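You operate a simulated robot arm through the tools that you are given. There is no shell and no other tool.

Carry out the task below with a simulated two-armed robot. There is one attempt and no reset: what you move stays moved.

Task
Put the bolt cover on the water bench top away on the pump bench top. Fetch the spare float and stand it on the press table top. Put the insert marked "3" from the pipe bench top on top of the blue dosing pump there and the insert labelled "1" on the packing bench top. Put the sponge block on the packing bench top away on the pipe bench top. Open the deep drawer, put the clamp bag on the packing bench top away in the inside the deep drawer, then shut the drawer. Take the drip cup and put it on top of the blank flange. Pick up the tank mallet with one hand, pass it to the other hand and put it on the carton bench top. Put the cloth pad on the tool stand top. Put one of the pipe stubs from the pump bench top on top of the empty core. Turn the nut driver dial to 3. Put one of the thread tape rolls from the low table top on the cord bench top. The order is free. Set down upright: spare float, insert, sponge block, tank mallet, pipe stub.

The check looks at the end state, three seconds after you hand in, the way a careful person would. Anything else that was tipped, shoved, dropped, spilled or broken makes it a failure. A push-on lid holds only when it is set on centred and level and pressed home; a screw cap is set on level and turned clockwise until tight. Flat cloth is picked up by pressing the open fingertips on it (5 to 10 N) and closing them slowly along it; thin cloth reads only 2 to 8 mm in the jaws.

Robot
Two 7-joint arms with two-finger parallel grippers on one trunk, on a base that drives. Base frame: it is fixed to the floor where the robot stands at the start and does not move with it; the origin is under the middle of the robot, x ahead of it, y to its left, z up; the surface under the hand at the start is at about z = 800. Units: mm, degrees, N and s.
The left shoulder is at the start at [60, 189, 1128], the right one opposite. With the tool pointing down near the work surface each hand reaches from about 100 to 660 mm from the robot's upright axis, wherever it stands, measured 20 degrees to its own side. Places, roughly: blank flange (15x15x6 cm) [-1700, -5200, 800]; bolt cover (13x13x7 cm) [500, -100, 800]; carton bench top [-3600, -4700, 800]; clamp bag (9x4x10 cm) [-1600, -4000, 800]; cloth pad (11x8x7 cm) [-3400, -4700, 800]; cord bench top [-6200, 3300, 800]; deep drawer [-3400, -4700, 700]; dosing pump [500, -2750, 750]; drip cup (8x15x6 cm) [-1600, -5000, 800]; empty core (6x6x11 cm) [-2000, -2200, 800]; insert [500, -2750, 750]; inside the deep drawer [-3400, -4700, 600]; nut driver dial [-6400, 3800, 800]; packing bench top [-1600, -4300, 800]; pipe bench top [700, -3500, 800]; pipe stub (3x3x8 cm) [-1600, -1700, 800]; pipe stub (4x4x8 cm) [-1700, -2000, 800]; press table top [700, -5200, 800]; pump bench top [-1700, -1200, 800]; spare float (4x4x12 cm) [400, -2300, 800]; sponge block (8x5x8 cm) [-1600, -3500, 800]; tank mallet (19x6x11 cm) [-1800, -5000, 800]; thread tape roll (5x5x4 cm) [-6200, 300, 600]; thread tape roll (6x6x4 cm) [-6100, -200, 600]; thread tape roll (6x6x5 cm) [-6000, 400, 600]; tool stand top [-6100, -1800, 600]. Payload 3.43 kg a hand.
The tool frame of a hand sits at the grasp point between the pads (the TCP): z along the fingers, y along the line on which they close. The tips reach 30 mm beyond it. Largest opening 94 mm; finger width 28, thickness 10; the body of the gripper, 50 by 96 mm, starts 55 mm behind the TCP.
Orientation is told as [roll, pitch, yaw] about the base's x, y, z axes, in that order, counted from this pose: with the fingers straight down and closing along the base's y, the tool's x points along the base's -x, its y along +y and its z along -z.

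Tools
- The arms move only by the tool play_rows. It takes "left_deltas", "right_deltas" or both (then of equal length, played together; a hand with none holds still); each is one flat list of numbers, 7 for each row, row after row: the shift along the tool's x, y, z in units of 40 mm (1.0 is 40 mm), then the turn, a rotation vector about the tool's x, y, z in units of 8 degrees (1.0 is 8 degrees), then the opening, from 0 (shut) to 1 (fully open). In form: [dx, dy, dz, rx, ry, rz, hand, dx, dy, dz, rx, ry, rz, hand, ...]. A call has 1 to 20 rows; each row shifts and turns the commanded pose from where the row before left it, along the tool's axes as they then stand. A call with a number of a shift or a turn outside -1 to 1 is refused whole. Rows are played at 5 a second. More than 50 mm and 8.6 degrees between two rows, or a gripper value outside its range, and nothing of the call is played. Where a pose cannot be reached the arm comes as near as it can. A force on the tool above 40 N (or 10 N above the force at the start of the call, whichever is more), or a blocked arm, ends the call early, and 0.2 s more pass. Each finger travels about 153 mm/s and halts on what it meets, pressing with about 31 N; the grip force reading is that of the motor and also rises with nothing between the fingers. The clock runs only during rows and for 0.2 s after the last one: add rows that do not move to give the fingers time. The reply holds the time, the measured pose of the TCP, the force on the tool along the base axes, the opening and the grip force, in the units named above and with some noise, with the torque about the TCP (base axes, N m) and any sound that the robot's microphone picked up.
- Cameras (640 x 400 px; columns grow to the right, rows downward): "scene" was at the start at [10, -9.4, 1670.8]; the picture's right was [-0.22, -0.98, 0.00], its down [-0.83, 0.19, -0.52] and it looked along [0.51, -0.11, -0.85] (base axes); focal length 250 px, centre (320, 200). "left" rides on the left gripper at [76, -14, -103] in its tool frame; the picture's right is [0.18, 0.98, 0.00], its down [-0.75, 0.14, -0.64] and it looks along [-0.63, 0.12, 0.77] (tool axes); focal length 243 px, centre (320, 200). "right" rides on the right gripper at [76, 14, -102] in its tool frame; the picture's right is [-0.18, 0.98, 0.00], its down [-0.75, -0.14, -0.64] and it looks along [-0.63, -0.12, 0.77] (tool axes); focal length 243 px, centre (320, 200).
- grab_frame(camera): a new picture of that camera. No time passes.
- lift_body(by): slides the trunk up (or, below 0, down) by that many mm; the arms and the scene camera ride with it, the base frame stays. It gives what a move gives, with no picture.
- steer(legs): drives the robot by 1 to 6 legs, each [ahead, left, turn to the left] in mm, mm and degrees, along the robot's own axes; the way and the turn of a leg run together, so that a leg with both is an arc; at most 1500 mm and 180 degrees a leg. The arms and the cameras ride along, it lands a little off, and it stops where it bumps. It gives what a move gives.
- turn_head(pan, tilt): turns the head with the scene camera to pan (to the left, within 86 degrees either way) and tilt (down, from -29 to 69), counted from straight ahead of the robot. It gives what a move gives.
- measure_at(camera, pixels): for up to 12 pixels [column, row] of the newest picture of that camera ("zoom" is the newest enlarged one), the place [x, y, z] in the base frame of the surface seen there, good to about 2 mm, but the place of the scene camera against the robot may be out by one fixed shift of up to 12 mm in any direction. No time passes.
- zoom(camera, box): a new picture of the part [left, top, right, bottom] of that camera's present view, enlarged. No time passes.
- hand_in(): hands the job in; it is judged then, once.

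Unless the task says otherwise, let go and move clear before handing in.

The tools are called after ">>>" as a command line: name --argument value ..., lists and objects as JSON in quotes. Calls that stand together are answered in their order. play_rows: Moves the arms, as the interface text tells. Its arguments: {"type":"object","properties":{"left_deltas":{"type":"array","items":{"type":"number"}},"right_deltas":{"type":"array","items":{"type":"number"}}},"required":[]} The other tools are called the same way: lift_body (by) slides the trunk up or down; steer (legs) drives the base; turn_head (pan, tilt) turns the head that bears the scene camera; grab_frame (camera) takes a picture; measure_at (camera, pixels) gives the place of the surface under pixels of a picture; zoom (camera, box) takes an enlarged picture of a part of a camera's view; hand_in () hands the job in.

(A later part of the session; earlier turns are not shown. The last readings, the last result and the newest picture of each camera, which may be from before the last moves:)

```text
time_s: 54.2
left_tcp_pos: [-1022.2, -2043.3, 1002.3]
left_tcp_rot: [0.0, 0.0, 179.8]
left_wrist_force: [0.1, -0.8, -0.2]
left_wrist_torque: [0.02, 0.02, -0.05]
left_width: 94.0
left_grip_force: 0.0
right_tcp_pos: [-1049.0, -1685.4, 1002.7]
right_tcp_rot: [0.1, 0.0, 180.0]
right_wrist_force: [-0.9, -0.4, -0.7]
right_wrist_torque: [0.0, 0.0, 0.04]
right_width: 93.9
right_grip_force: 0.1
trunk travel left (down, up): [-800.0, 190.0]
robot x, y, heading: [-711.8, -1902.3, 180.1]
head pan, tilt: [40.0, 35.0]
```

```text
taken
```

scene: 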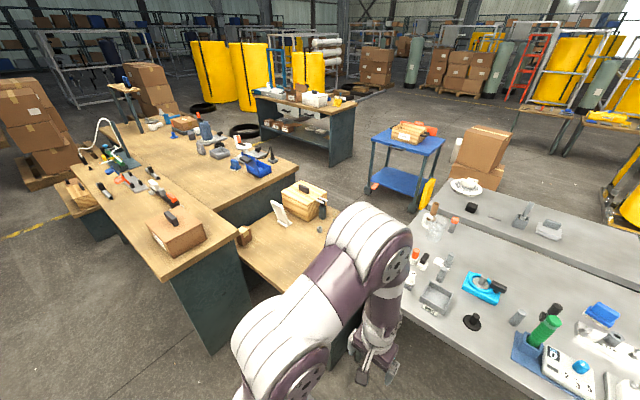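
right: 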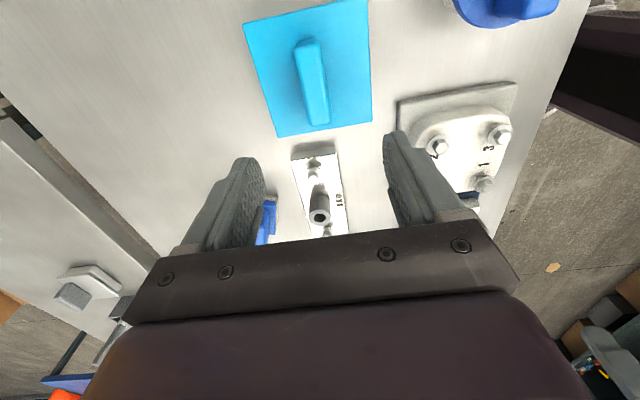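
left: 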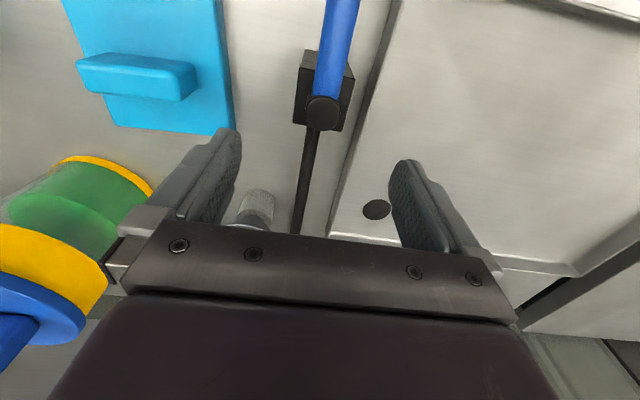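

The core can only be reached from the west side, so I'll pick a stub here and carry it round. First move close so the left hand's camera can inspect the stubs.

>>> steer --legs '[[0, -110, 0], [340, 0, 0]]'

>>> grab_frame --camera "left"

>>> turn_head --pan 10 --tilt 50

>>> grab_frame --camera "scene"

```text
time_s: 57.2
left_tcp_pos: [-1362.3, -1934.7, 1003.7]
left_tcp_rot: [-0.1, 0.0, 179.8]
left_wrist_force: [-0.6, -1.1, -0.8]
left_wrist_torque: [0.01, -0.01, -0.01]
left_width: 93.8
left_grip_force: 0.0
right_tcp_pos: [-1388.9, -1575.4, 1001.4]
right_tcp_rot: [0.1, 0.0, 179.8]
right_wrist_force: [0.3, 0.3, 0.5]
right_wrist_torque: [0.01, -0.01, 0.02]
right_width: 93.8
right_grip_force: 0.0
trunk travel left (down, up): [-800.0, 190.0]
robot x, y, heading: [-1055.7, -1793.1, 179.6]
head pan, tilt: [40.0, 35.0]
```

```text
taken
```

left: 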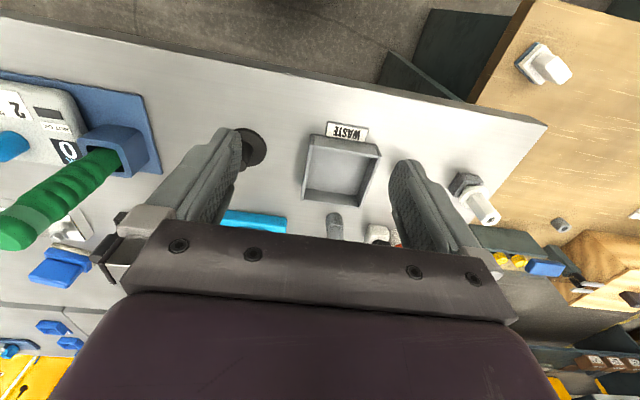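

```text
time_s: 58.2
left_tcp_pos: [-1362.0, -1933.1, 1002.0]
left_tcp_rot: [0.0, 0.0, 179.8]
left_wrist_force: [-0.2, -0.3, -0.4]
left_wrist_torque: [-0.03, -0.03, 0.03]
left_width: 93.9
left_grip_force: 0.0
right_tcp_pos: [-1388.3, -1575.9, 1001.3]
right_tcp_rot: [0.0, 0.1, 179.9]
right_wrist_force: [0.3, 0.0, 0.9]
right_wrist_torque: [0.01, 0.03, 0.0]
right_width: 94.0
right_grip_force: 0.1
trunk travel left (down, up): [-800.0, 190.0]
robot x, y, heading: [-1055.1, -1797.3, 179.5]
head pan, tilt: [10.0, 50.0]
```

```text
taken
```

scene: 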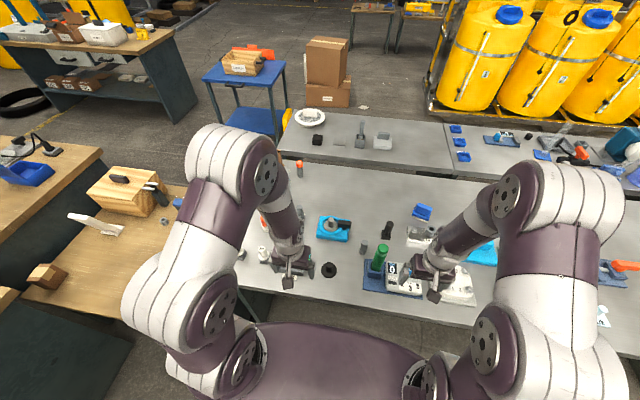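

>>> play_rows --left_deltas '[-0.9, 0.19, 0, 0, 0, 0, 1, -0.9, 0.19, 0, 0, 0, 0, 1, -0.9, 0.19, 0, 0, 0, 0, 1, -0.9, 0.19, 0, 0, 0, 0, 1, -0.9, 0.19, 0, 0, 0, 0, 1, -0.9, 0.19, 0, 0, 0, 0, 1, -0.9, 0.19, 0, 0, 0, 0, 1]'

>>> grab_frame --camera "left"

```text
time_s: 59.8
left_tcp_pos: [-1620.4, -1986.4, 1003.2]
left_tcp_rot: [0.0, 0.1, 179.8]
left_wrist_force: [-1.2, -0.3, 0.2]
left_wrist_torque: [-0.03, -0.04, 0.03]
left_width: 93.9
left_grip_force: 0.2
right_tcp_pos: [-1390.5, -1576.3, 1002.3]
right_tcp_rot: [0.0, 0.1, 179.8]
right_wrist_force: [-0.7, -1.1, -0.1]
right_wrist_torque: [-0.02, -0.01, 0.0]
right_width: 94.0
right_grip_force: 0.0
trunk travel left (down, up): [-800.0, 190.0]
robot x, y, heading: [-1053.1, -1794.1, 180.0]
head pan, tilt: [10.0, 50.0]
```

```text
taken
```

left: 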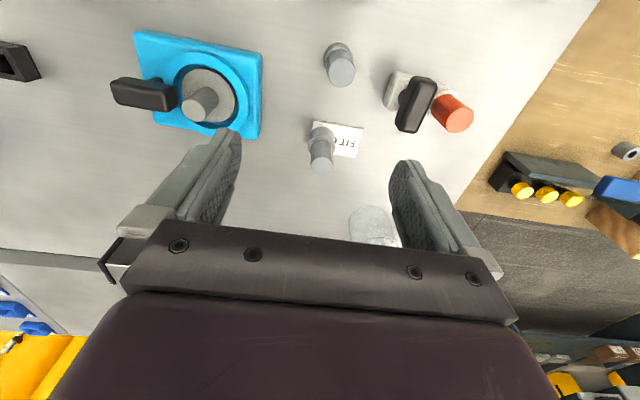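

>>> zoom --camera "left" --box '[270, 20, 398, 200]'

>>> measure_at --camera "left" --pixels '[[320, 163], [320, 157], [320, 145], [340, 70], [338, 58], [338, 45], [322, 170], [312, 160], [333, 160], [352, 140], [310, 130], [335, 130]]'

```text
2.22 times, centred on (334, 110) of left
```

zoom: 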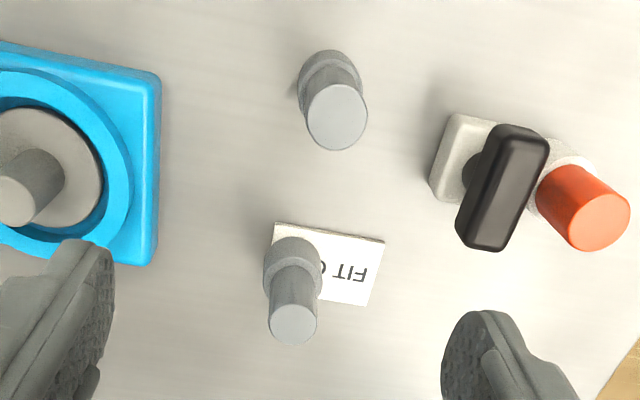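

```text
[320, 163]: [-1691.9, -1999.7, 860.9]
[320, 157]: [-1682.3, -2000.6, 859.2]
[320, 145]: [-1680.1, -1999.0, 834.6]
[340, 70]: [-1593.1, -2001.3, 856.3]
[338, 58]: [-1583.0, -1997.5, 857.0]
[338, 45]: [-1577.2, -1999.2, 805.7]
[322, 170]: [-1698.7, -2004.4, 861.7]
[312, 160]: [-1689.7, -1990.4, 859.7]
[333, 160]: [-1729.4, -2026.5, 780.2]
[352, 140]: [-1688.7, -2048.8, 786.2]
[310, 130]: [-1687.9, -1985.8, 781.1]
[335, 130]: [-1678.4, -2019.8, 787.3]
```

Stub on the card is centred at about (−1694, −2001), top z 861. It's slightly out of reach; I'll drive ahead 55 mm.

>>> steer --legs '[[55, 0, 0]]'

>>> grab_frame --camera "left"

>>> measure_at --camera "left" --pixels '[[325, 120], [325, 110], [325, 100], [325, 90], [315, 110], [335, 110]]'

```text
time_s: 60.7
left_tcp_pos: [-1670.2, -1986.3, 1005.5]
left_tcp_rot: [0.0, -0.1, 179.7]
left_wrist_force: [0.1, -0.7, 0.9]
left_wrist_torque: [0.01, -0.02, 0.0]
left_width: 94.1
left_grip_force: 0.0
right_tcp_pos: [-1439.9, -1574.3, 1001.8]
right_tcp_rot: [0.0, 0.0, 179.7]
right_wrist_force: [-0.1, -0.1, 0.2]
right_wrist_torque: [0.01, -0.02, 0.0]
right_width: 94.0
right_grip_force: 0.0
trunk travel left (down, up): [-800.0, 190.0]
robot x, y, heading: [-1108.1, -1790.8, 179.8]
head pan, tilt: [10.0, 50.0]
```

```text
taken
```

left: 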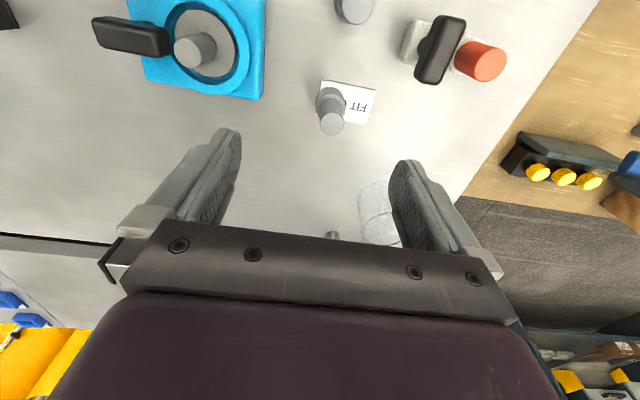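

```text
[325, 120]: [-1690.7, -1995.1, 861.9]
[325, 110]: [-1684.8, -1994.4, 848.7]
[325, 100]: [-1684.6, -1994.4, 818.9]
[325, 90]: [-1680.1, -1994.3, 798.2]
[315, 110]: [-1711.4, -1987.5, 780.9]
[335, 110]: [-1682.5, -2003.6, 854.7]
```

>>> measure_at --camera "left" --pixels '[[331, 122], [320, 121], [343, 122], [331, 131], [331, 112], [331, 105]]'

>>> zoom --camera "left" --box '[299, 75, 363, 145]'

```text
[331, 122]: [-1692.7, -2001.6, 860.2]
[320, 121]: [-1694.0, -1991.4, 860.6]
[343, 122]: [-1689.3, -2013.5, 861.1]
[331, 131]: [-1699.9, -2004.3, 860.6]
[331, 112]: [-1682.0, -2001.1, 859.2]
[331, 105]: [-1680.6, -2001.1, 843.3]
```

```text
5.71 times, centred on (331, 110) of left
```

zoom: 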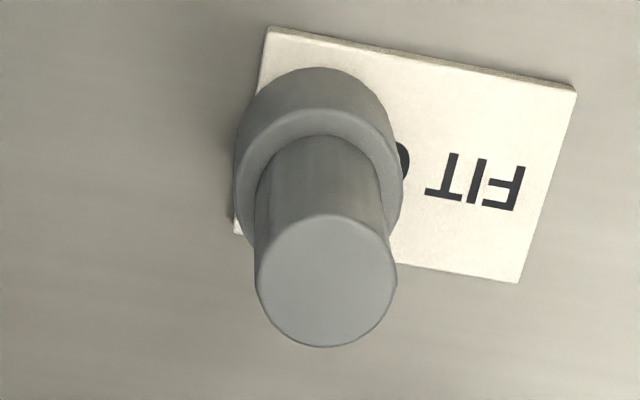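

Top centre is (−1693, −2002, 861). Descend to TCP z≈850 and grip the narrow upper part.

>>> play_rows --left_deltas '[-0.575, 0.39, 0, 0, 0, 0, 0.7, 0, 0, 0.9, 0, 0, 0, 0.7, 0, 0, 0.9, 0, 0, 0, 0.7, 0, 0, 0.9, 0, 0, 0, 0.7, 0, 0, 0.9, 0, 0, 0, 0.7, 0, 0, 0.27, 0, 0, 0, 0.7, 0, 0, 0, 0, 0, 0, 0.7]'

>>> grab_frame --camera "left"

```text
time_s: 62.3
left_tcp_pos: [-1692.6, -1999.7, 847.8]
left_tcp_rot: [0.0, 0.0, 179.6]
left_wrist_force: [-0.1, 0.5, -0.2]
left_wrist_torque: [-0.01, -0.01, -0.01]
left_width: 65.8
left_grip_force: 0.0
right_tcp_pos: [-1441.6, -1575.0, 1001.7]
right_tcp_rot: [0.0, -0.1, 179.7]
right_wrist_force: [0.0, 0.5, -0.1]
right_wrist_torque: [0.01, -0.01, 0.0]
right_width: 94.0
right_grip_force: 0.1
trunk travel left (down, up): [-800.0, 190.0]
robot x, y, heading: [-1107.3, -1793.3, 179.6]
head pan, tilt: [10.0, 50.0]
```

```text
taken
```

left: 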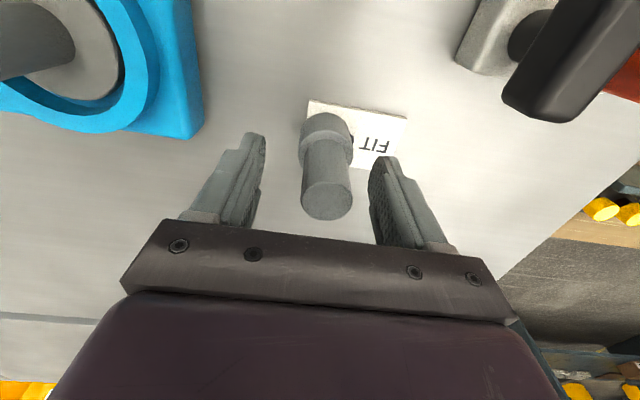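

>>> play_rows --left_deltas '[0, 0.06, 0, 0, 0, 0, 0.6, 0, 0, 0, 0, 0, 0, 0.4, 0, 0, 0, 0, 0, 0, 0.3, 0, 0, 0, 0, 0, 0, 0, 0, 0, 0, 0, 0, 0, 0, 0, 0, 0, 0, 0, 0, 0]'

>>> play_rows --left_deltas '[0, 0, -0.5, 0, 0, 0, 0, 0, 0, -0.9, 0, 0, 0, 0, 0, 0, -0.9, 0, 0, 0, 0, 0, 0, -0.9, 0, 0, 0, 0, 0, 0, -0.9, 0, 0, 0, 0]'

>>> grab_frame --camera "left"

```text
time_s: 63.7
left_tcp_pos: [-1693.8, -2003.0, 850.0]
left_tcp_rot: [0.0, 0.0, 179.7]
left_wrist_force: [-0.4, 0.6, 0.2]
left_wrist_torque: [0.01, 0.02, 0.0]
left_width: 25.0
left_grip_force: 31.1
right_tcp_pos: [-1441.6, -1575.4, 1001.6]
right_tcp_rot: [-0.1, 0.0, 179.7]
right_wrist_force: [-0.4, 0.5, 0.4]
right_wrist_torque: [0.02, 0.0, -0.01]
right_width: 94.2
right_grip_force: 0.1
trunk travel left (down, up): [-800.0, 190.0]
robot x, y, heading: [-1107.7, -1793.1, 179.6]
head pan, tilt: [10.0, 50.0]
```

```text
time_s: 64.9
left_tcp_pos: [-1696.6, -2002.2, 1014.0]
left_tcp_rot: [0.0, -0.1, 179.7]
left_wrist_force: [0.4, 0.5, -0.5]
left_wrist_torque: [0.03, -0.01, -0.02]
left_width: 24.9
left_grip_force: 31.3
right_tcp_pos: [-1440.8, -1574.6, 1002.3]
right_tcp_rot: [-0.1, 0.1, 179.6]
right_wrist_force: [0.0, 0.1, 0.4]
right_wrist_torque: [0.03, -0.03, 0.02]
right_width: 94.0
right_grip_force: 0.0
trunk travel left (down, up): [-800.0, 190.0]
robot x, y, heading: [-1108.5, -1793.9, 179.7]
head pan, tilt: [10.0, 50.0]
```

```text
taken
```

left: 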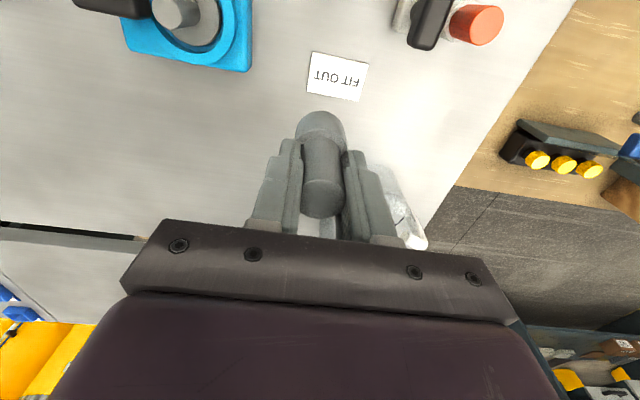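

Stub held (25 mm). I'll zoom in on the core from here.

>>> zoom --camera "scene" --box '[240, 120, 320, 180]'

>>> turn_head --pan 20 --tilt 30

>>> grab_frame --camera "scene"

```text
6.67 times, centred on (280, 150) of scene
```

zoom: 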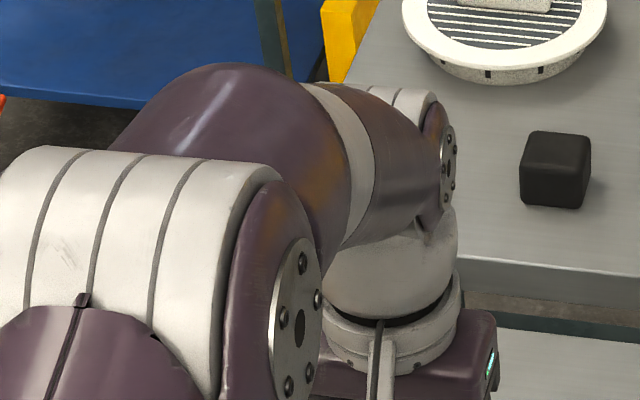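

```text
time_s: 65.8
left_tcp_pos: [-1698.4, -2003.0, 1014.3]
left_tcp_rot: [0.0, -0.1, 179.7]
left_wrist_force: [-0.5, 0.2, -0.4]
left_wrist_torque: [-0.01, 0.0, 0.01]
left_width: 24.8
left_grip_force: 31.0
right_tcp_pos: [-1443.0, -1576.0, 1003.0]
right_tcp_rot: [0.0, -0.1, 179.7]
right_wrist_force: [0.5, 0.7, -0.1]
right_wrist_torque: [0.0, 0.0, 0.0]
right_width: 94.0
right_grip_force: 0.1
trunk travel left (down, up): [-800.0, 190.0]
robot x, y, heading: [-1101.6, -1794.3, 179.6]
head pan, tilt: [20.0, 30.0]
```

```text
taken
```

scene: 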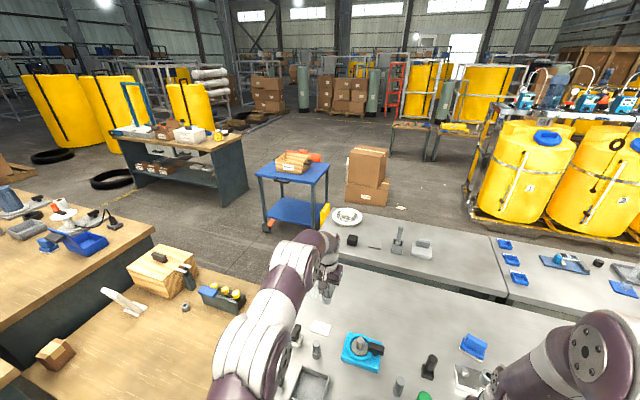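

Retract the stub hand, back into the aisle, turn south and drive, then look.

>>> play_rows --left_deltas '[0.95, -0.1, -0.2, 0, 0, 0, 0, 0.95, -0.1, -0.2, 0, 0, 0, 0, 0.95, -0.1, 0, 0, 0, 0, 0, 0.95, 0, 0, 0, 0, 0, 0, 0.95, 0, 0, 0, 0, 0, 0, 0.95, 0, 0, 0, 0, 0, 0, 0.95, 0, 0, 0, 0, 0, 0]' --right_deltas '[0, 0, -0.2, 0, 0, 0, 1, 0, 0, -0.2, 0, 0, 0, 1, 0, 0, 0, 0, 0, 0, 1, 0, 0, 0, 0, 0, 0, 1, 0, 0, 0, 0, 0, 0, 1, 0, 0, 0, 0, 0, 0, 1, 0, 0, 0, 0, 0, 0, 1]'

>>> steer --legs '[[-850, 0, 0], [0, 0, 90], [1500, 0, 0], [1300, 0, 0]]'

>>> turn_head --pan -30 --tilt 25

>>> grab_frame --camera "scene"

>>> turn_head --pan 30 --tilt 25

>>> grab_frame --camera "scene"

```text
time_s: 67.4
left_tcp_pos: [-1429.1, -1994.5, 1029.6]
left_tcp_rot: [0.0, -0.1, 179.6]
left_wrist_force: [0.3, 0.6, -1.5]
left_wrist_torque: [0.02, 0.01, 0.0]
left_width: 25.2
left_grip_force: 30.7
right_tcp_pos: [-1440.4, -1573.5, 1018.8]
right_tcp_rot: [0.0, -0.1, 179.7]
right_wrist_force: [0.8, -0.5, 0.0]
right_wrist_torque: [0.03, 0.01, 0.01]
right_width: 93.8
right_grip_force: 0.0
trunk travel left (down, up): [-800.0, 190.0]
robot x, y, heading: [-1106.0, -1794.4, 179.7]
head pan, tilt: [20.0, 30.0]
```

```text
time_s: 88.8
left_tcp_pos: [-130.4, -4889.8, 1028.1]
left_tcp_rot: [0.0, 0.0, -91.5]
left_wrist_force: [0.1, 0.5, -0.1]
left_wrist_torque: [-0.02, 0.02, 0.01]
left_width: 24.7
left_grip_force: 31.2
right_tcp_pos: [-549.8, -4892.6, 1017.9]
right_tcp_rot: [0.0, 0.0, -91.5]
right_wrist_force: [0.0, 0.4, -0.4]
right_wrist_torque: [-0.02, -0.02, 0.01]
right_width: 94.1
right_grip_force: 0.0
trunk travel left (down, up): [-800.0, 190.0]
robot x, y, heading: [-323.7, -4563.3, -91.4]
head pan, tilt: [20.0, 30.0]
```

```text
time_s: 90.0
left_tcp_pos: [-131.2, -4889.7, 1029.4]
left_tcp_rot: [0.0, 0.0, -91.5]
left_wrist_force: [0.5, 0.6, -0.4]
left_wrist_torque: [0.01, 0.0, -0.02]
left_width: 24.8
left_grip_force: 31.0
right_tcp_pos: [-549.3, -4893.8, 1017.1]
right_tcp_rot: [0.0, 0.0, -91.5]
right_wrist_force: [-0.3, -0.1, -0.4]
right_wrist_torque: [0.01, 0.03, 0.0]
right_width: 93.9
right_grip_force: 0.1
trunk travel left (down, up): [-800.0, 190.0]
robot x, y, heading: [-324.1, -4563.5, -91.4]
head pan, tilt: [-30.0, 25.0]
```

```text
taken
```

scene: 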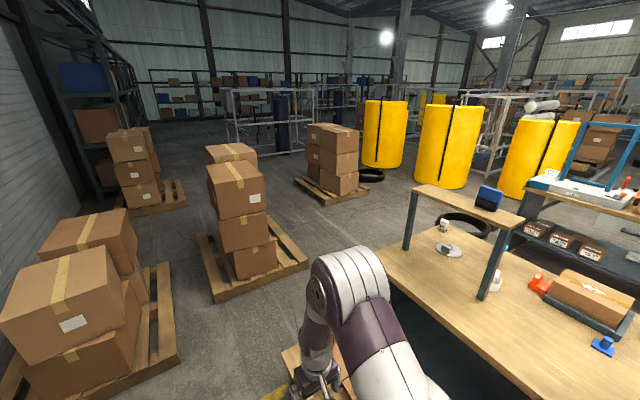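

```text
time_s: 91.3
left_tcp_pos: [-130.7, -4890.4, 1028.9]
left_tcp_rot: [0.0, 0.0, -91.5]
left_wrist_force: [-0.7, 0.2, -0.4]
left_wrist_torque: [-0.01, 0.01, 0.01]
left_width: 24.9
left_grip_force: 31.2
right_tcp_pos: [-549.3, -4893.5, 1018.2]
right_tcp_rot: [0.0, 0.0, -91.5]
right_wrist_force: [-0.4, -1.1, 0.5]
right_wrist_torque: [-0.03, 0.02, -0.01]
right_width: 94.0
right_grip_force: 0.1
trunk travel left (down, up): [-800.0, 190.0]
robot x, y, heading: [-319.9, -4564.0, -91.5]
head pan, tilt: [30.0, 25.0]
```

```text
taken
```

scene: 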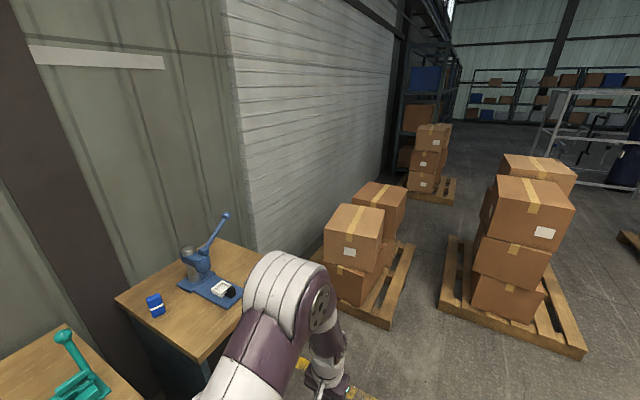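

Pallets with cartons stand ahead. I'll measure floor positions for a clear path around the south end of the packing bench.

>>> measure_at --camera "scene" --pixels '[[440, 300], [580, 350], [585, 320], [390, 325], [415, 245], [450, 240], [420, 350], [640, 240], [625, 240], [345, 385], [130, 300], [240, 250]]'

>>> turn_head --pan -40 --tilt 40

>>> grab_frame --camera "scene"

>>> measure_at --camera "scene" --pixels '[[100, 100], [150, 180], [200, 250], [250, 180], [270, 100], [390, 130], [370, 170], [290, 250], [600, 100], [450, 60], [300, 40], [560, 250]]'

```text
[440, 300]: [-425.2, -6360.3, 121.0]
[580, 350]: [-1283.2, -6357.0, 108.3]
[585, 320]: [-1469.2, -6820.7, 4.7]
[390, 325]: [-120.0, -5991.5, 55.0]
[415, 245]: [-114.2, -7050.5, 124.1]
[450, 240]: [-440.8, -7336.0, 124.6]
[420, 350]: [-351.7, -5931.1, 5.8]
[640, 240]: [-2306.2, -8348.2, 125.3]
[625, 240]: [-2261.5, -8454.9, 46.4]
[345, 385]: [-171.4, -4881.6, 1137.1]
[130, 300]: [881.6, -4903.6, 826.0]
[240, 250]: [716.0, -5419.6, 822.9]
```

```text
time_s: 92.7
left_tcp_pos: [-130.8, -4889.9, 1027.7]
left_tcp_rot: [-0.1, 0.0, -91.5]
left_wrist_force: [0.6, -0.4, -0.8]
left_wrist_torque: [-0.01, -0.01, -0.03]
left_width: 24.8
left_grip_force: 31.2
right_tcp_pos: [-549.2, -4893.5, 1017.8]
right_tcp_rot: [-0.1, -0.1, -91.5]
right_wrist_force: [-0.2, -0.8, -0.6]
right_wrist_torque: [-0.03, 0.01, 0.01]
right_width: 94.0
right_grip_force: 0.1
trunk travel left (down, up): [-800.0, 190.0]
robot x, y, heading: [-327.0, -4563.3, -91.4]
head pan, tilt: [-40.0, 40.0]
```

```text
taken
```

scene: 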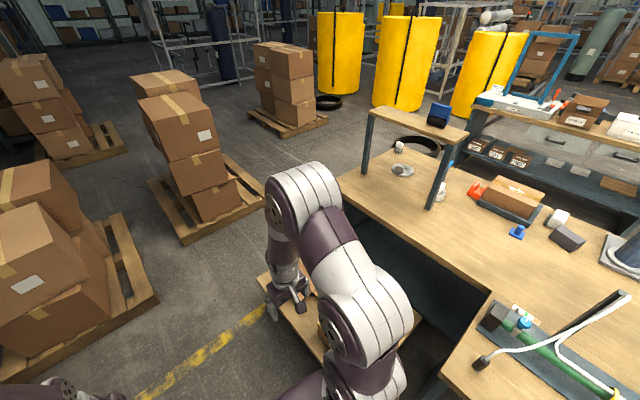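

```text
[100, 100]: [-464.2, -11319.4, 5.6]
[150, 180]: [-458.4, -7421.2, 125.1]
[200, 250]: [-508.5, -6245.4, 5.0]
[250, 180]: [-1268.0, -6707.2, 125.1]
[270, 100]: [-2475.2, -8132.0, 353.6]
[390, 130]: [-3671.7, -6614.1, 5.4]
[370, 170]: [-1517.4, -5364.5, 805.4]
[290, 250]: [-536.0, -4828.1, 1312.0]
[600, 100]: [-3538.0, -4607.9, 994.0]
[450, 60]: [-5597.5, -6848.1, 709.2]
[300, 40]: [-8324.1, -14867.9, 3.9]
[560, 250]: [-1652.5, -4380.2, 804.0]
```

>>> measure_at --camera "scene" --pixels '[[262, 280], [300, 340], [320, 340], [410, 325], [250, 250], [255, 225], [340, 190], [440, 255], [480, 290], [440, 390], [300, 140], [420, 140]]'

>>> turn_head --pan -86 --tilt 35

>>> grab_frame --camera "scene"

```text
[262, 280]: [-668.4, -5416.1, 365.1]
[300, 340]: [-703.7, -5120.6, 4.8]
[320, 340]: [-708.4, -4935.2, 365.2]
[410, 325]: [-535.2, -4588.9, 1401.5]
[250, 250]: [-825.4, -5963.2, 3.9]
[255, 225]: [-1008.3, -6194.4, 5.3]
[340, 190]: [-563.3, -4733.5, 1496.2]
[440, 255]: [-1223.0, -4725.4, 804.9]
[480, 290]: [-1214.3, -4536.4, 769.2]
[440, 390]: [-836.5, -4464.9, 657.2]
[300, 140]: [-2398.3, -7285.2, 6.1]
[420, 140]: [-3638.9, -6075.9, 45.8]
```

```text
time_s: 93.8
left_tcp_pos: [-131.6, -4889.7, 1028.0]
left_tcp_rot: [0.0, 0.0, -91.5]
left_wrist_force: [-0.1, -0.5, -0.8]
left_wrist_torque: [-0.01, 0.01, -0.01]
left_width: 24.6
left_grip_force: 31.3
right_tcp_pos: [-549.6, -4893.7, 1017.6]
right_tcp_rot: [-0.1, 0.0, -91.6]
right_wrist_force: [-0.8, 1.3, 0.5]
right_wrist_torque: [0.0, 0.02, -0.02]
right_width: 93.9
right_grip_force: 0.0
trunk travel left (down, up): [-800.0, 190.0]
robot x, y, heading: [-322.3, -4567.6, -91.8]
head pan, tilt: [-85.9, 35.0]
```

```text
taken
```

scene: 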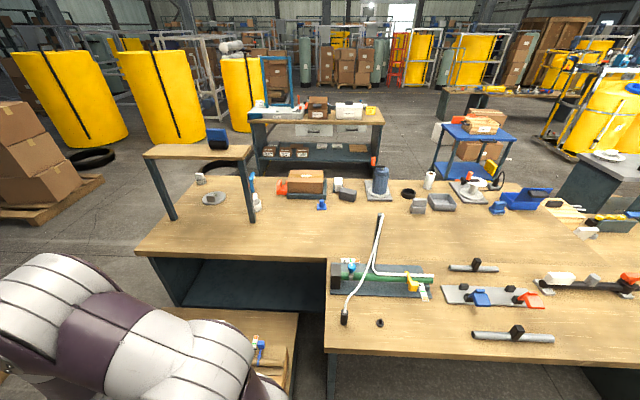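

The packing bench is fully visible; carton bench behind has its drawers facing us (+x). I'll measure corners and identify items with zooms.

>>> measure_at --camera "scene" --pixels '[[138, 250], [185, 185], [560, 185], [395, 180], [250, 140], [383, 125], [250, 180], [260, 118], [150, 150], [330, 130], [350, 130], [430, 180]]'

>>> zoom --camera "scene" --box '[140, 110, 340, 235]'

>>> zoom --camera "scene" --box '[330, 140, 640, 260]'

>>> zoom --camera "scene" --box '[230, 60, 400, 170]'

```text
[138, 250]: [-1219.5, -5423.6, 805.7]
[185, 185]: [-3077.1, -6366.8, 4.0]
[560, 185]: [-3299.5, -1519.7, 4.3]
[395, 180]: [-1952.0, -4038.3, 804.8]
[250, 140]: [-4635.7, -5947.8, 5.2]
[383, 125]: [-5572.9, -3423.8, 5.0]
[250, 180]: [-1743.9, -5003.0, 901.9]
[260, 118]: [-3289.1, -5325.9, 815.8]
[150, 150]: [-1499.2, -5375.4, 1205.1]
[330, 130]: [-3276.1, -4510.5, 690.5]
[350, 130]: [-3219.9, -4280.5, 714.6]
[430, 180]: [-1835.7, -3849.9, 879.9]
```

```text
3.20 times, centred on (240, 172) of scene
```

zoom: 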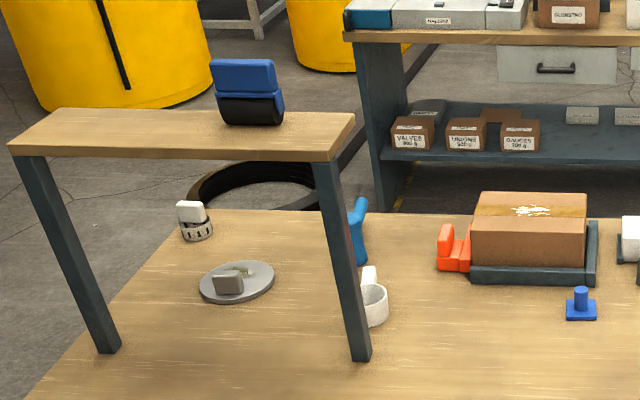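

```text
2.06 times, centred on (485, 200) of scene
```

zoom: 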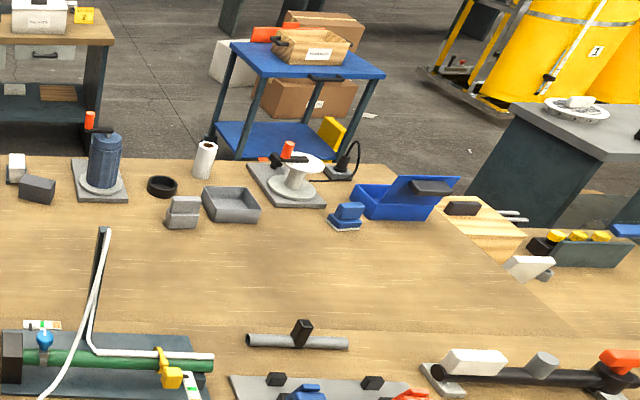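

```text
3.64 times, centred on (315, 115) of scene
```

zoom: 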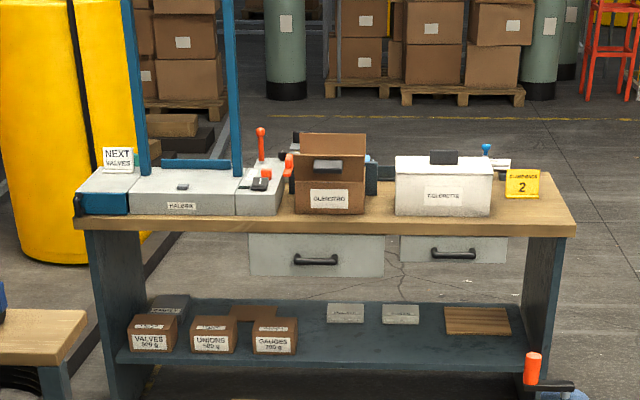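

Two drawers: the left larger one is the deep drawer. Now drive around the south end (y≈−5760) to the west side of the packing bench.

>>> steer --legs '[[0, 0, 1.6], [1190, 0, 0], [0, 0, -90], [1500, 0, 0], [850, 0, 0]]'

>>> turn_head --pan -80 --tilt 30

>>> grab_frame --camera "scene"

```text
time_s: 115.4
left_tcp_pos: [-2978.7, -6158.5, 1028.9]
left_tcp_rot: [0.0, 0.0, -174.6]
left_wrist_force: [1.1, 0.3, -1.5]
left_wrist_torque: [0.02, -0.01, 0.02]
left_width: 24.6
left_grip_force: 30.6
right_tcp_pos: [-3032.5, -5742.7, 1017.3]
right_tcp_rot: [0.0, 0.0, -174.6]
right_wrist_force: [0.9, -0.5, 0.0]
right_wrist_torque: [-0.02, 0.01, 0.02]
right_width: 93.9
right_grip_force: 0.0
trunk travel left (down, up): [-800.0, 190.0]
robot x, y, heading: [-2676.5, -5930.1, -174.6]
head pan, tilt: [-85.9, 35.0]
```

```text
time_s: 116.1
left_tcp_pos: [-2979.1, -6158.9, 1027.8]
left_tcp_rot: [-0.1, 0.0, -174.6]
left_wrist_force: [-0.3, -0.3, -1.2]
left_wrist_torque: [0.0, -0.02, -0.02]
left_width: 24.7
left_grip_force: 30.9
right_tcp_pos: [-3033.8, -5743.2, 1018.7]
right_tcp_rot: [0.0, 0.0, -174.6]
right_wrist_force: [1.1, 0.9, -0.3]
right_wrist_torque: [-0.01, -0.02, 0.01]
right_width: 93.9
right_grip_force: 0.0
trunk travel left (down, up): [-800.0, 190.0]
robot x, y, heading: [-2675.0, -5928.7, -174.5]
head pan, tilt: [-80.0, 30.0]
```

```text
taken
```

scene: 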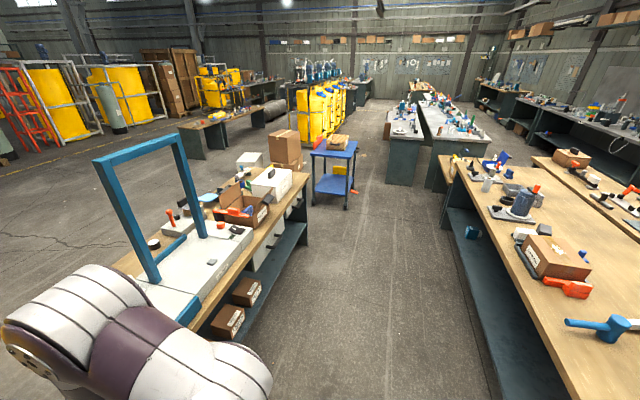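

Clear corridor north between carton bench and packing bench. Turn north and drive up to near the core.

>>> steer --legs '[[0, 0, -95.5], [1500, 0, 0], [1000, 0, 0]]'

>>> turn_head --pan -25 --tilt 30

>>> grab_frame --camera "scene"

```text
time_s: 132.2
left_tcp_pos: [-3034.8, -3107.9, 1029.2]
left_tcp_rot: [0.0, 0.0, 91.7]
left_wrist_force: [0.0, -0.1, 0.0]
left_wrist_torque: [0.0, 0.01, -0.02]
left_width: 24.8
left_grip_force: 31.2
right_tcp_pos: [-2616.0, -3079.1, 1018.4]
right_tcp_rot: [0.0, 0.1, 91.9]
right_wrist_force: [-0.7, -1.2, 0.3]
right_wrist_torque: [-0.03, 0.03, -0.01]
right_width: 94.0
right_grip_force: 0.0
trunk travel left (down, up): [-800.0, 190.0]
robot x, y, heading: [-2820.9, -3421.0, 91.9]
head pan, tilt: [-80.0, 30.0]
```

```text
time_s: 133.5
left_tcp_pos: [-3035.1, -3105.3, 1028.5]
left_tcp_rot: [0.0, 0.0, 91.7]
left_wrist_force: [-0.1, -0.2, -0.3]
left_wrist_torque: [0.0, -0.01, -0.02]
left_width: 24.8
left_grip_force: 31.1
right_tcp_pos: [-2617.0, -3079.8, 1017.0]
right_tcp_rot: [-0.1, 0.1, 91.9]
right_wrist_force: [0.5, 0.8, 0.6]
right_wrist_torque: [0.03, -0.06, 0.01]
right_width: 93.9
right_grip_force: 0.0
trunk travel left (down, up): [-800.0, 190.0]
robot x, y, heading: [-2823.7, -3421.7, 91.9]
head pan, tilt: [-25.0, 30.0]
```

```text
taken
```

scene: 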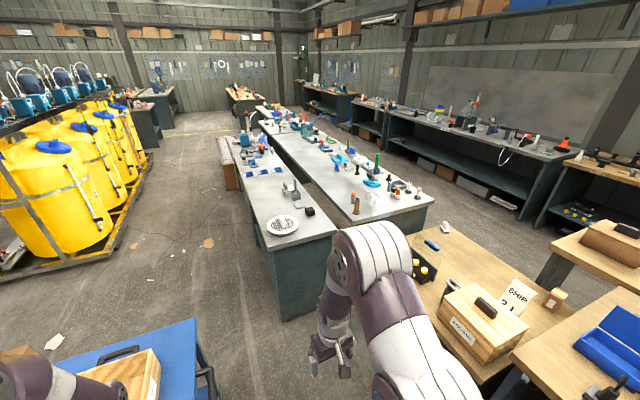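

>>> measure_at --camera "scene" --pixels '[[192, 322], [210, 390], [357, 203], [355, 196], [335, 235], [270, 250], [432, 205], [410, 200], [420, 245], [445, 285], [280, 320], [500, 385]]'

>>> zoom --camera "scene" --box '[320, 160, 440, 235]'

>>> zoom --camera "scene" --box '[0, 300, 260, 400]'

```text
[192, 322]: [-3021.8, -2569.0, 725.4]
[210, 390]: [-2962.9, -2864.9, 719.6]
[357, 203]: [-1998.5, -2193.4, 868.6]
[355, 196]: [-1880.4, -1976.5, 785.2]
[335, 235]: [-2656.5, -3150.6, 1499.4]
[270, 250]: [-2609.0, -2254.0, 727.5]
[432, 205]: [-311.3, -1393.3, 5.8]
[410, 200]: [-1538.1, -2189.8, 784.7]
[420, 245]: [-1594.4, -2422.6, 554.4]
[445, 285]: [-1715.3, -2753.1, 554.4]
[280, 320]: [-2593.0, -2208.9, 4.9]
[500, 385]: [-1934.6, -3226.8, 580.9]
```

```text
5.33 times, centred on (380, 198) of scene
```

zoom: 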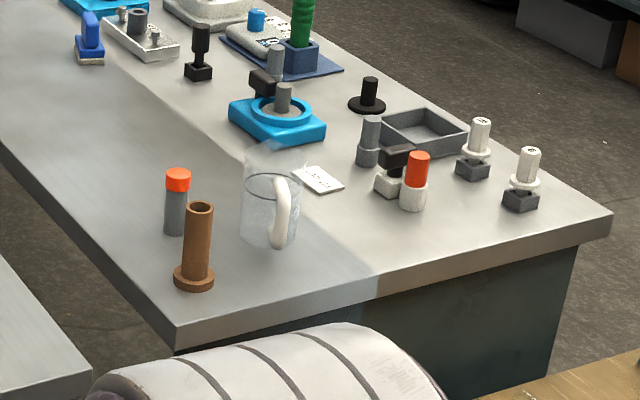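

```text
2.46 times, centred on (130, 350) of scene
```

zoom: 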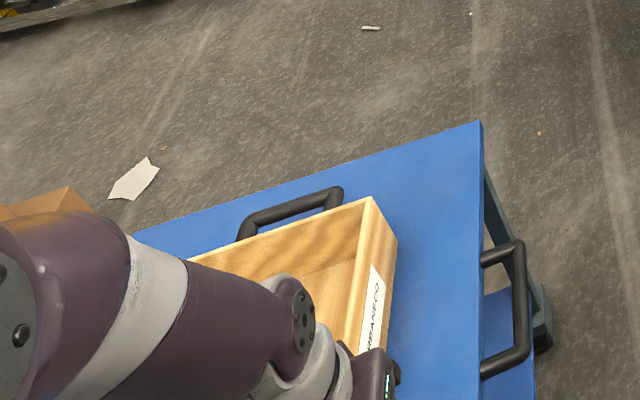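

Core (brown flanged tube) stands at about (−1998,−2193). I'll move right away from the cart, forward, and turn to heading 45° for the left hand.

>>> steer --legs '[[0, -440, 0], [740, 0, 0], [0, 0, -47]]'

>>> turn_head --pan 10 --tilt 50

>>> grab_frame --camera "scene"

>>> grab_frame --camera "left"

```text
time_s: 141.9
left_tcp_pos: [-2342.6, -2297.1, 1028.7]
left_tcp_rot: [0.0, 0.0, 46.0]
left_wrist_force: [-0.1, 0.4, 0.3]
left_wrist_torque: [0.0, 0.02, 0.02]
left_width: 24.6
left_grip_force: 31.0
right_tcp_pos: [-2030.8, -2577.0, 1018.9]
right_tcp_rot: [0.0, 0.0, 46.0]
right_wrist_force: [0.3, 0.0, -0.9]
right_wrist_torque: [0.02, -0.04, 0.01]
right_width: 94.2
right_grip_force: 0.0
trunk travel left (down, up): [-800.0, 190.0]
robot x, y, heading: [-2419.4, -2670.5, 45.9]
head pan, tilt: [-25.0, 30.0]
```

```text
time_s: 142.9
left_tcp_pos: [-2343.3, -2297.3, 1028.1]
left_tcp_rot: [0.1, -0.1, 46.0]
left_wrist_force: [0.5, -0.2, 0.0]
left_wrist_torque: [0.01, -0.03, 0.02]
left_width: 24.5
left_grip_force: 30.9
right_tcp_pos: [-2031.6, -2577.2, 1017.9]
right_tcp_rot: [0.0, 0.0, 46.1]
right_wrist_force: [0.3, 0.3, 0.4]
right_wrist_torque: [-0.02, -0.02, 0.0]
right_width: 94.0
right_grip_force: 0.0
trunk travel left (down, up): [-800.0, 190.0]
robot x, y, heading: [-2420.5, -2666.2, 45.8]
head pan, tilt: [10.0, 50.0]
```

```text
taken
```

scene: 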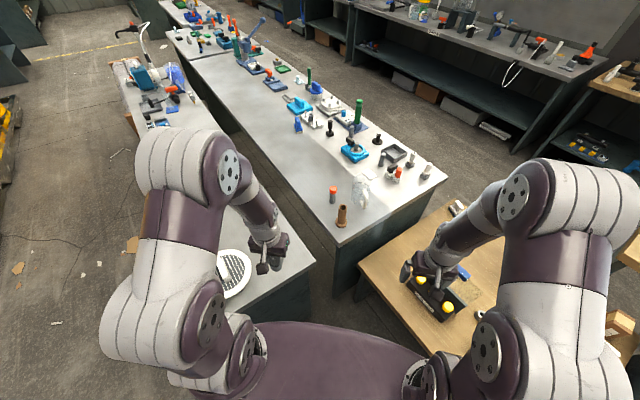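

```text
taken
```

left: 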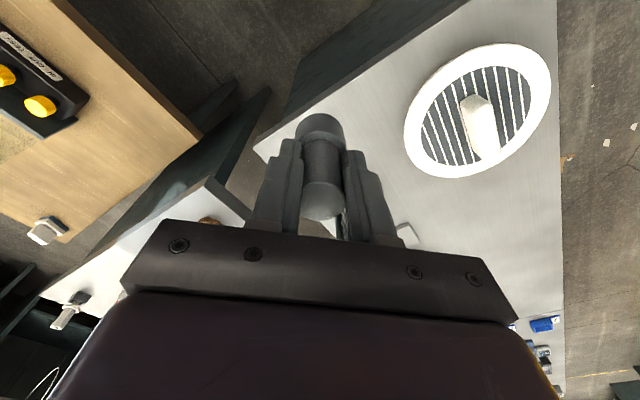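

>>> zoom --camera "scene" --box '[302, 180, 382, 240]'

>>> measure_at --camera "zoom" --pixels '[[320, 200], [310, 180], [330, 180], [318, 215], [290, 300], [320, 320], [345, 300], [320, 250], [320, 170], [305, 250], [335, 250]]'

```text
6.67 times, centred on (342, 210) of scene
```

zoom: 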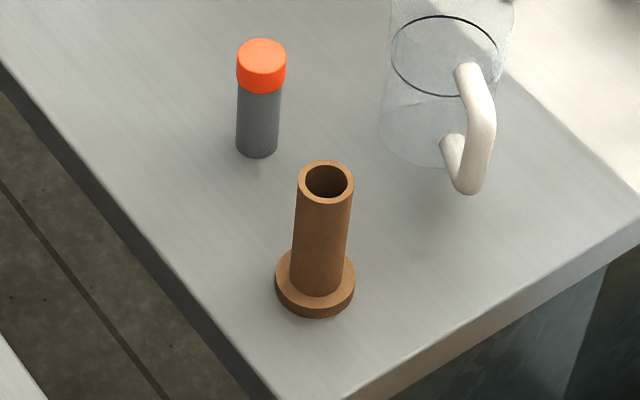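

```text
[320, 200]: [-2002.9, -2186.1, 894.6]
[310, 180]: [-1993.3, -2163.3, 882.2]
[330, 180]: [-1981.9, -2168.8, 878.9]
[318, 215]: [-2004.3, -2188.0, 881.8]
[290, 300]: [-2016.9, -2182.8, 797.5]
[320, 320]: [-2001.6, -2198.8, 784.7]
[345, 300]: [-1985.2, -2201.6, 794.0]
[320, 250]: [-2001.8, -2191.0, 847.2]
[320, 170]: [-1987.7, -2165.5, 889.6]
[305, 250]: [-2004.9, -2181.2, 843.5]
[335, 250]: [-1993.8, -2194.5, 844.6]
```

Tube rim centre ≈(−1990,−2180), z≈890; slightly beyond reach at this angle. Step 65 mm forward and turn 15° right.

>>> steer --legs '[[65, 0, 0], [0, 0, -15]]'

```text
time_s: 144.8
left_tcp_pos: [-2205.5, -2283.1, 1029.3]
left_tcp_rot: [-0.1, 0.0, 31.3]
left_wrist_force: [-0.7, -0.4, -0.6]
left_wrist_torque: [0.04, -0.02, -0.03]
left_width: 24.7
left_grip_force: 30.7
right_tcp_pos: [-1977.2, -2633.4, 1018.3]
right_tcp_rot: [0.0, 0.0, 31.3]
right_wrist_force: [-0.4, 0.3, 0.1]
right_wrist_torque: [0.01, -0.02, -0.01]
right_width: 94.0
right_grip_force: 0.0
trunk travel left (down, up): [-800.0, 190.0]
robot x, y, heading: [-2375.9, -2623.3, 31.4]
head pan, tilt: [10.0, 50.0]
```

>>> play_rows --left_deltas '[-0.97, -0.1, 0, 0, 0, 0, 0, -0.97, -0.1, 0, 0, 0, 0, 0, -0.97, -0.1, 0, 0, 0, 0, 0, -0.97, -0.1, 0, 0, 0, 0, 0, -0.97, -0.1, 0, 0, 0, 0, 0, -0.97, -0.1, 0, 0, 0, 0, 0, 0, 0, 0, 0, 0, 0, 0]'

>>> grab_frame --camera "left"

>>> grab_frame --camera "scene"

```text
time_s: 146.4
left_tcp_pos: [-1995.1, -2182.2, 1029.7]
left_tcp_rot: [-0.1, 0.0, 31.2]
left_wrist_force: [0.1, 0.0, -0.3]
left_wrist_torque: [-0.01, -0.01, -0.02]
left_width: 24.8
left_grip_force: 31.2
right_tcp_pos: [-1976.8, -2633.3, 1017.2]
right_tcp_rot: [0.0, 0.0, 31.3]
right_wrist_force: [0.3, 0.8, 0.2]
right_wrist_torque: [-0.01, -0.01, -0.01]
right_width: 94.1
right_grip_force: 0.1
trunk travel left (down, up): [-800.0, 190.0]
robot x, y, heading: [-2375.3, -2625.7, 31.4]
head pan, tilt: [10.0, 50.0]
```

```text
taken
```

left: 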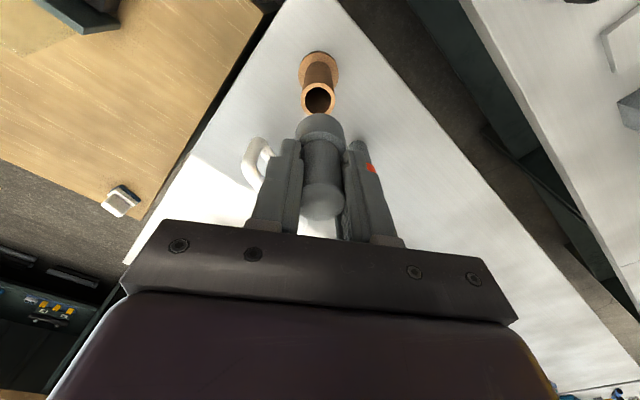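

```text
taken
```

scene: 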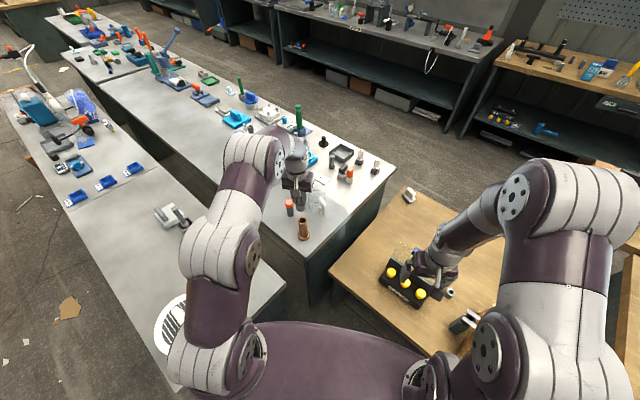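

>>> zoom --camera "left" --box '[280, 40, 360, 130]'

>>> measure_at --camera "left" --pixels '[[304, 96], [334, 96], [303, 100], [333, 103], [316, 82], [316, 83], [310, 84], [326, 84], [336, 98], [318, 112], [320, 60]]'

```text
4.44 times, centred on (320, 85) of left
```

zoom: 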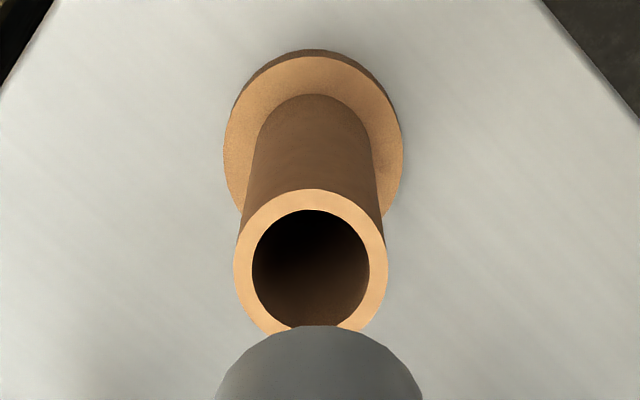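

```text
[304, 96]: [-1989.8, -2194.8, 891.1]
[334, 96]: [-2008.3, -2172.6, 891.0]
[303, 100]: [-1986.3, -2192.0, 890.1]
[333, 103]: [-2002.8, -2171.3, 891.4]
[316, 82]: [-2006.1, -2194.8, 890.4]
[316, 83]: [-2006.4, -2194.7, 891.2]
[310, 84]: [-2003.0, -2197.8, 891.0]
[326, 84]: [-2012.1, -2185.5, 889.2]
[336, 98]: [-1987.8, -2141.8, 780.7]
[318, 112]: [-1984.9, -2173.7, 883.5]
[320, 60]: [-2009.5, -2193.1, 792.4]
```

Rim centre is ≈(−1994.5,−2183), z 891; the held stub is within ~2 mm of it. Lower carefully.

>>> play_rows --left_deltas '[0, -0.04, 0.6, 0, 0, 0, 0, 0, 0, 0.6, 0, 0, 0, 0, 0, 0, 0.4, 0, 0, 0, 0, 0, 0, 0, 0, 0, 0, 0]'

>>> grab_frame --camera "left"

>>> zoom --camera "scene" --box '[270, 170, 350, 250]'

```text
time_s: 147.4
left_tcp_pos: [-1992.5, -2183.3, 964.3]
left_tcp_rot: [0.1, 0.1, 31.2]
left_wrist_force: [0.1, 0.9, -0.2]
left_wrist_torque: [-0.03, 0.0, 0.01]
left_width: 24.8
left_grip_force: 30.5
right_tcp_pos: [-1976.3, -2633.2, 1018.0]
right_tcp_rot: [0.0, 0.0, 31.3]
right_wrist_force: [0.6, -1.0, -0.2]
right_wrist_torque: [-0.06, -0.04, 0.05]
right_width: 94.0
right_grip_force: 0.0
trunk travel left (down, up): [-800.0, 190.0]
robot x, y, heading: [-2376.0, -2618.3, 31.5]
head pan, tilt: [10.0, 50.0]
```

```text
taken
```

left: 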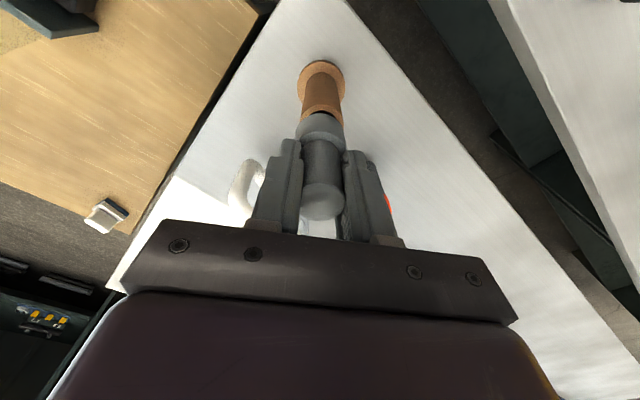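

```text
5.00 times, centred on (310, 210) of scene
```

zoom: 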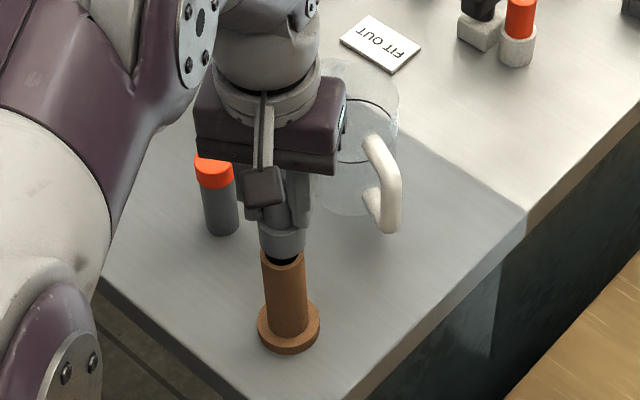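

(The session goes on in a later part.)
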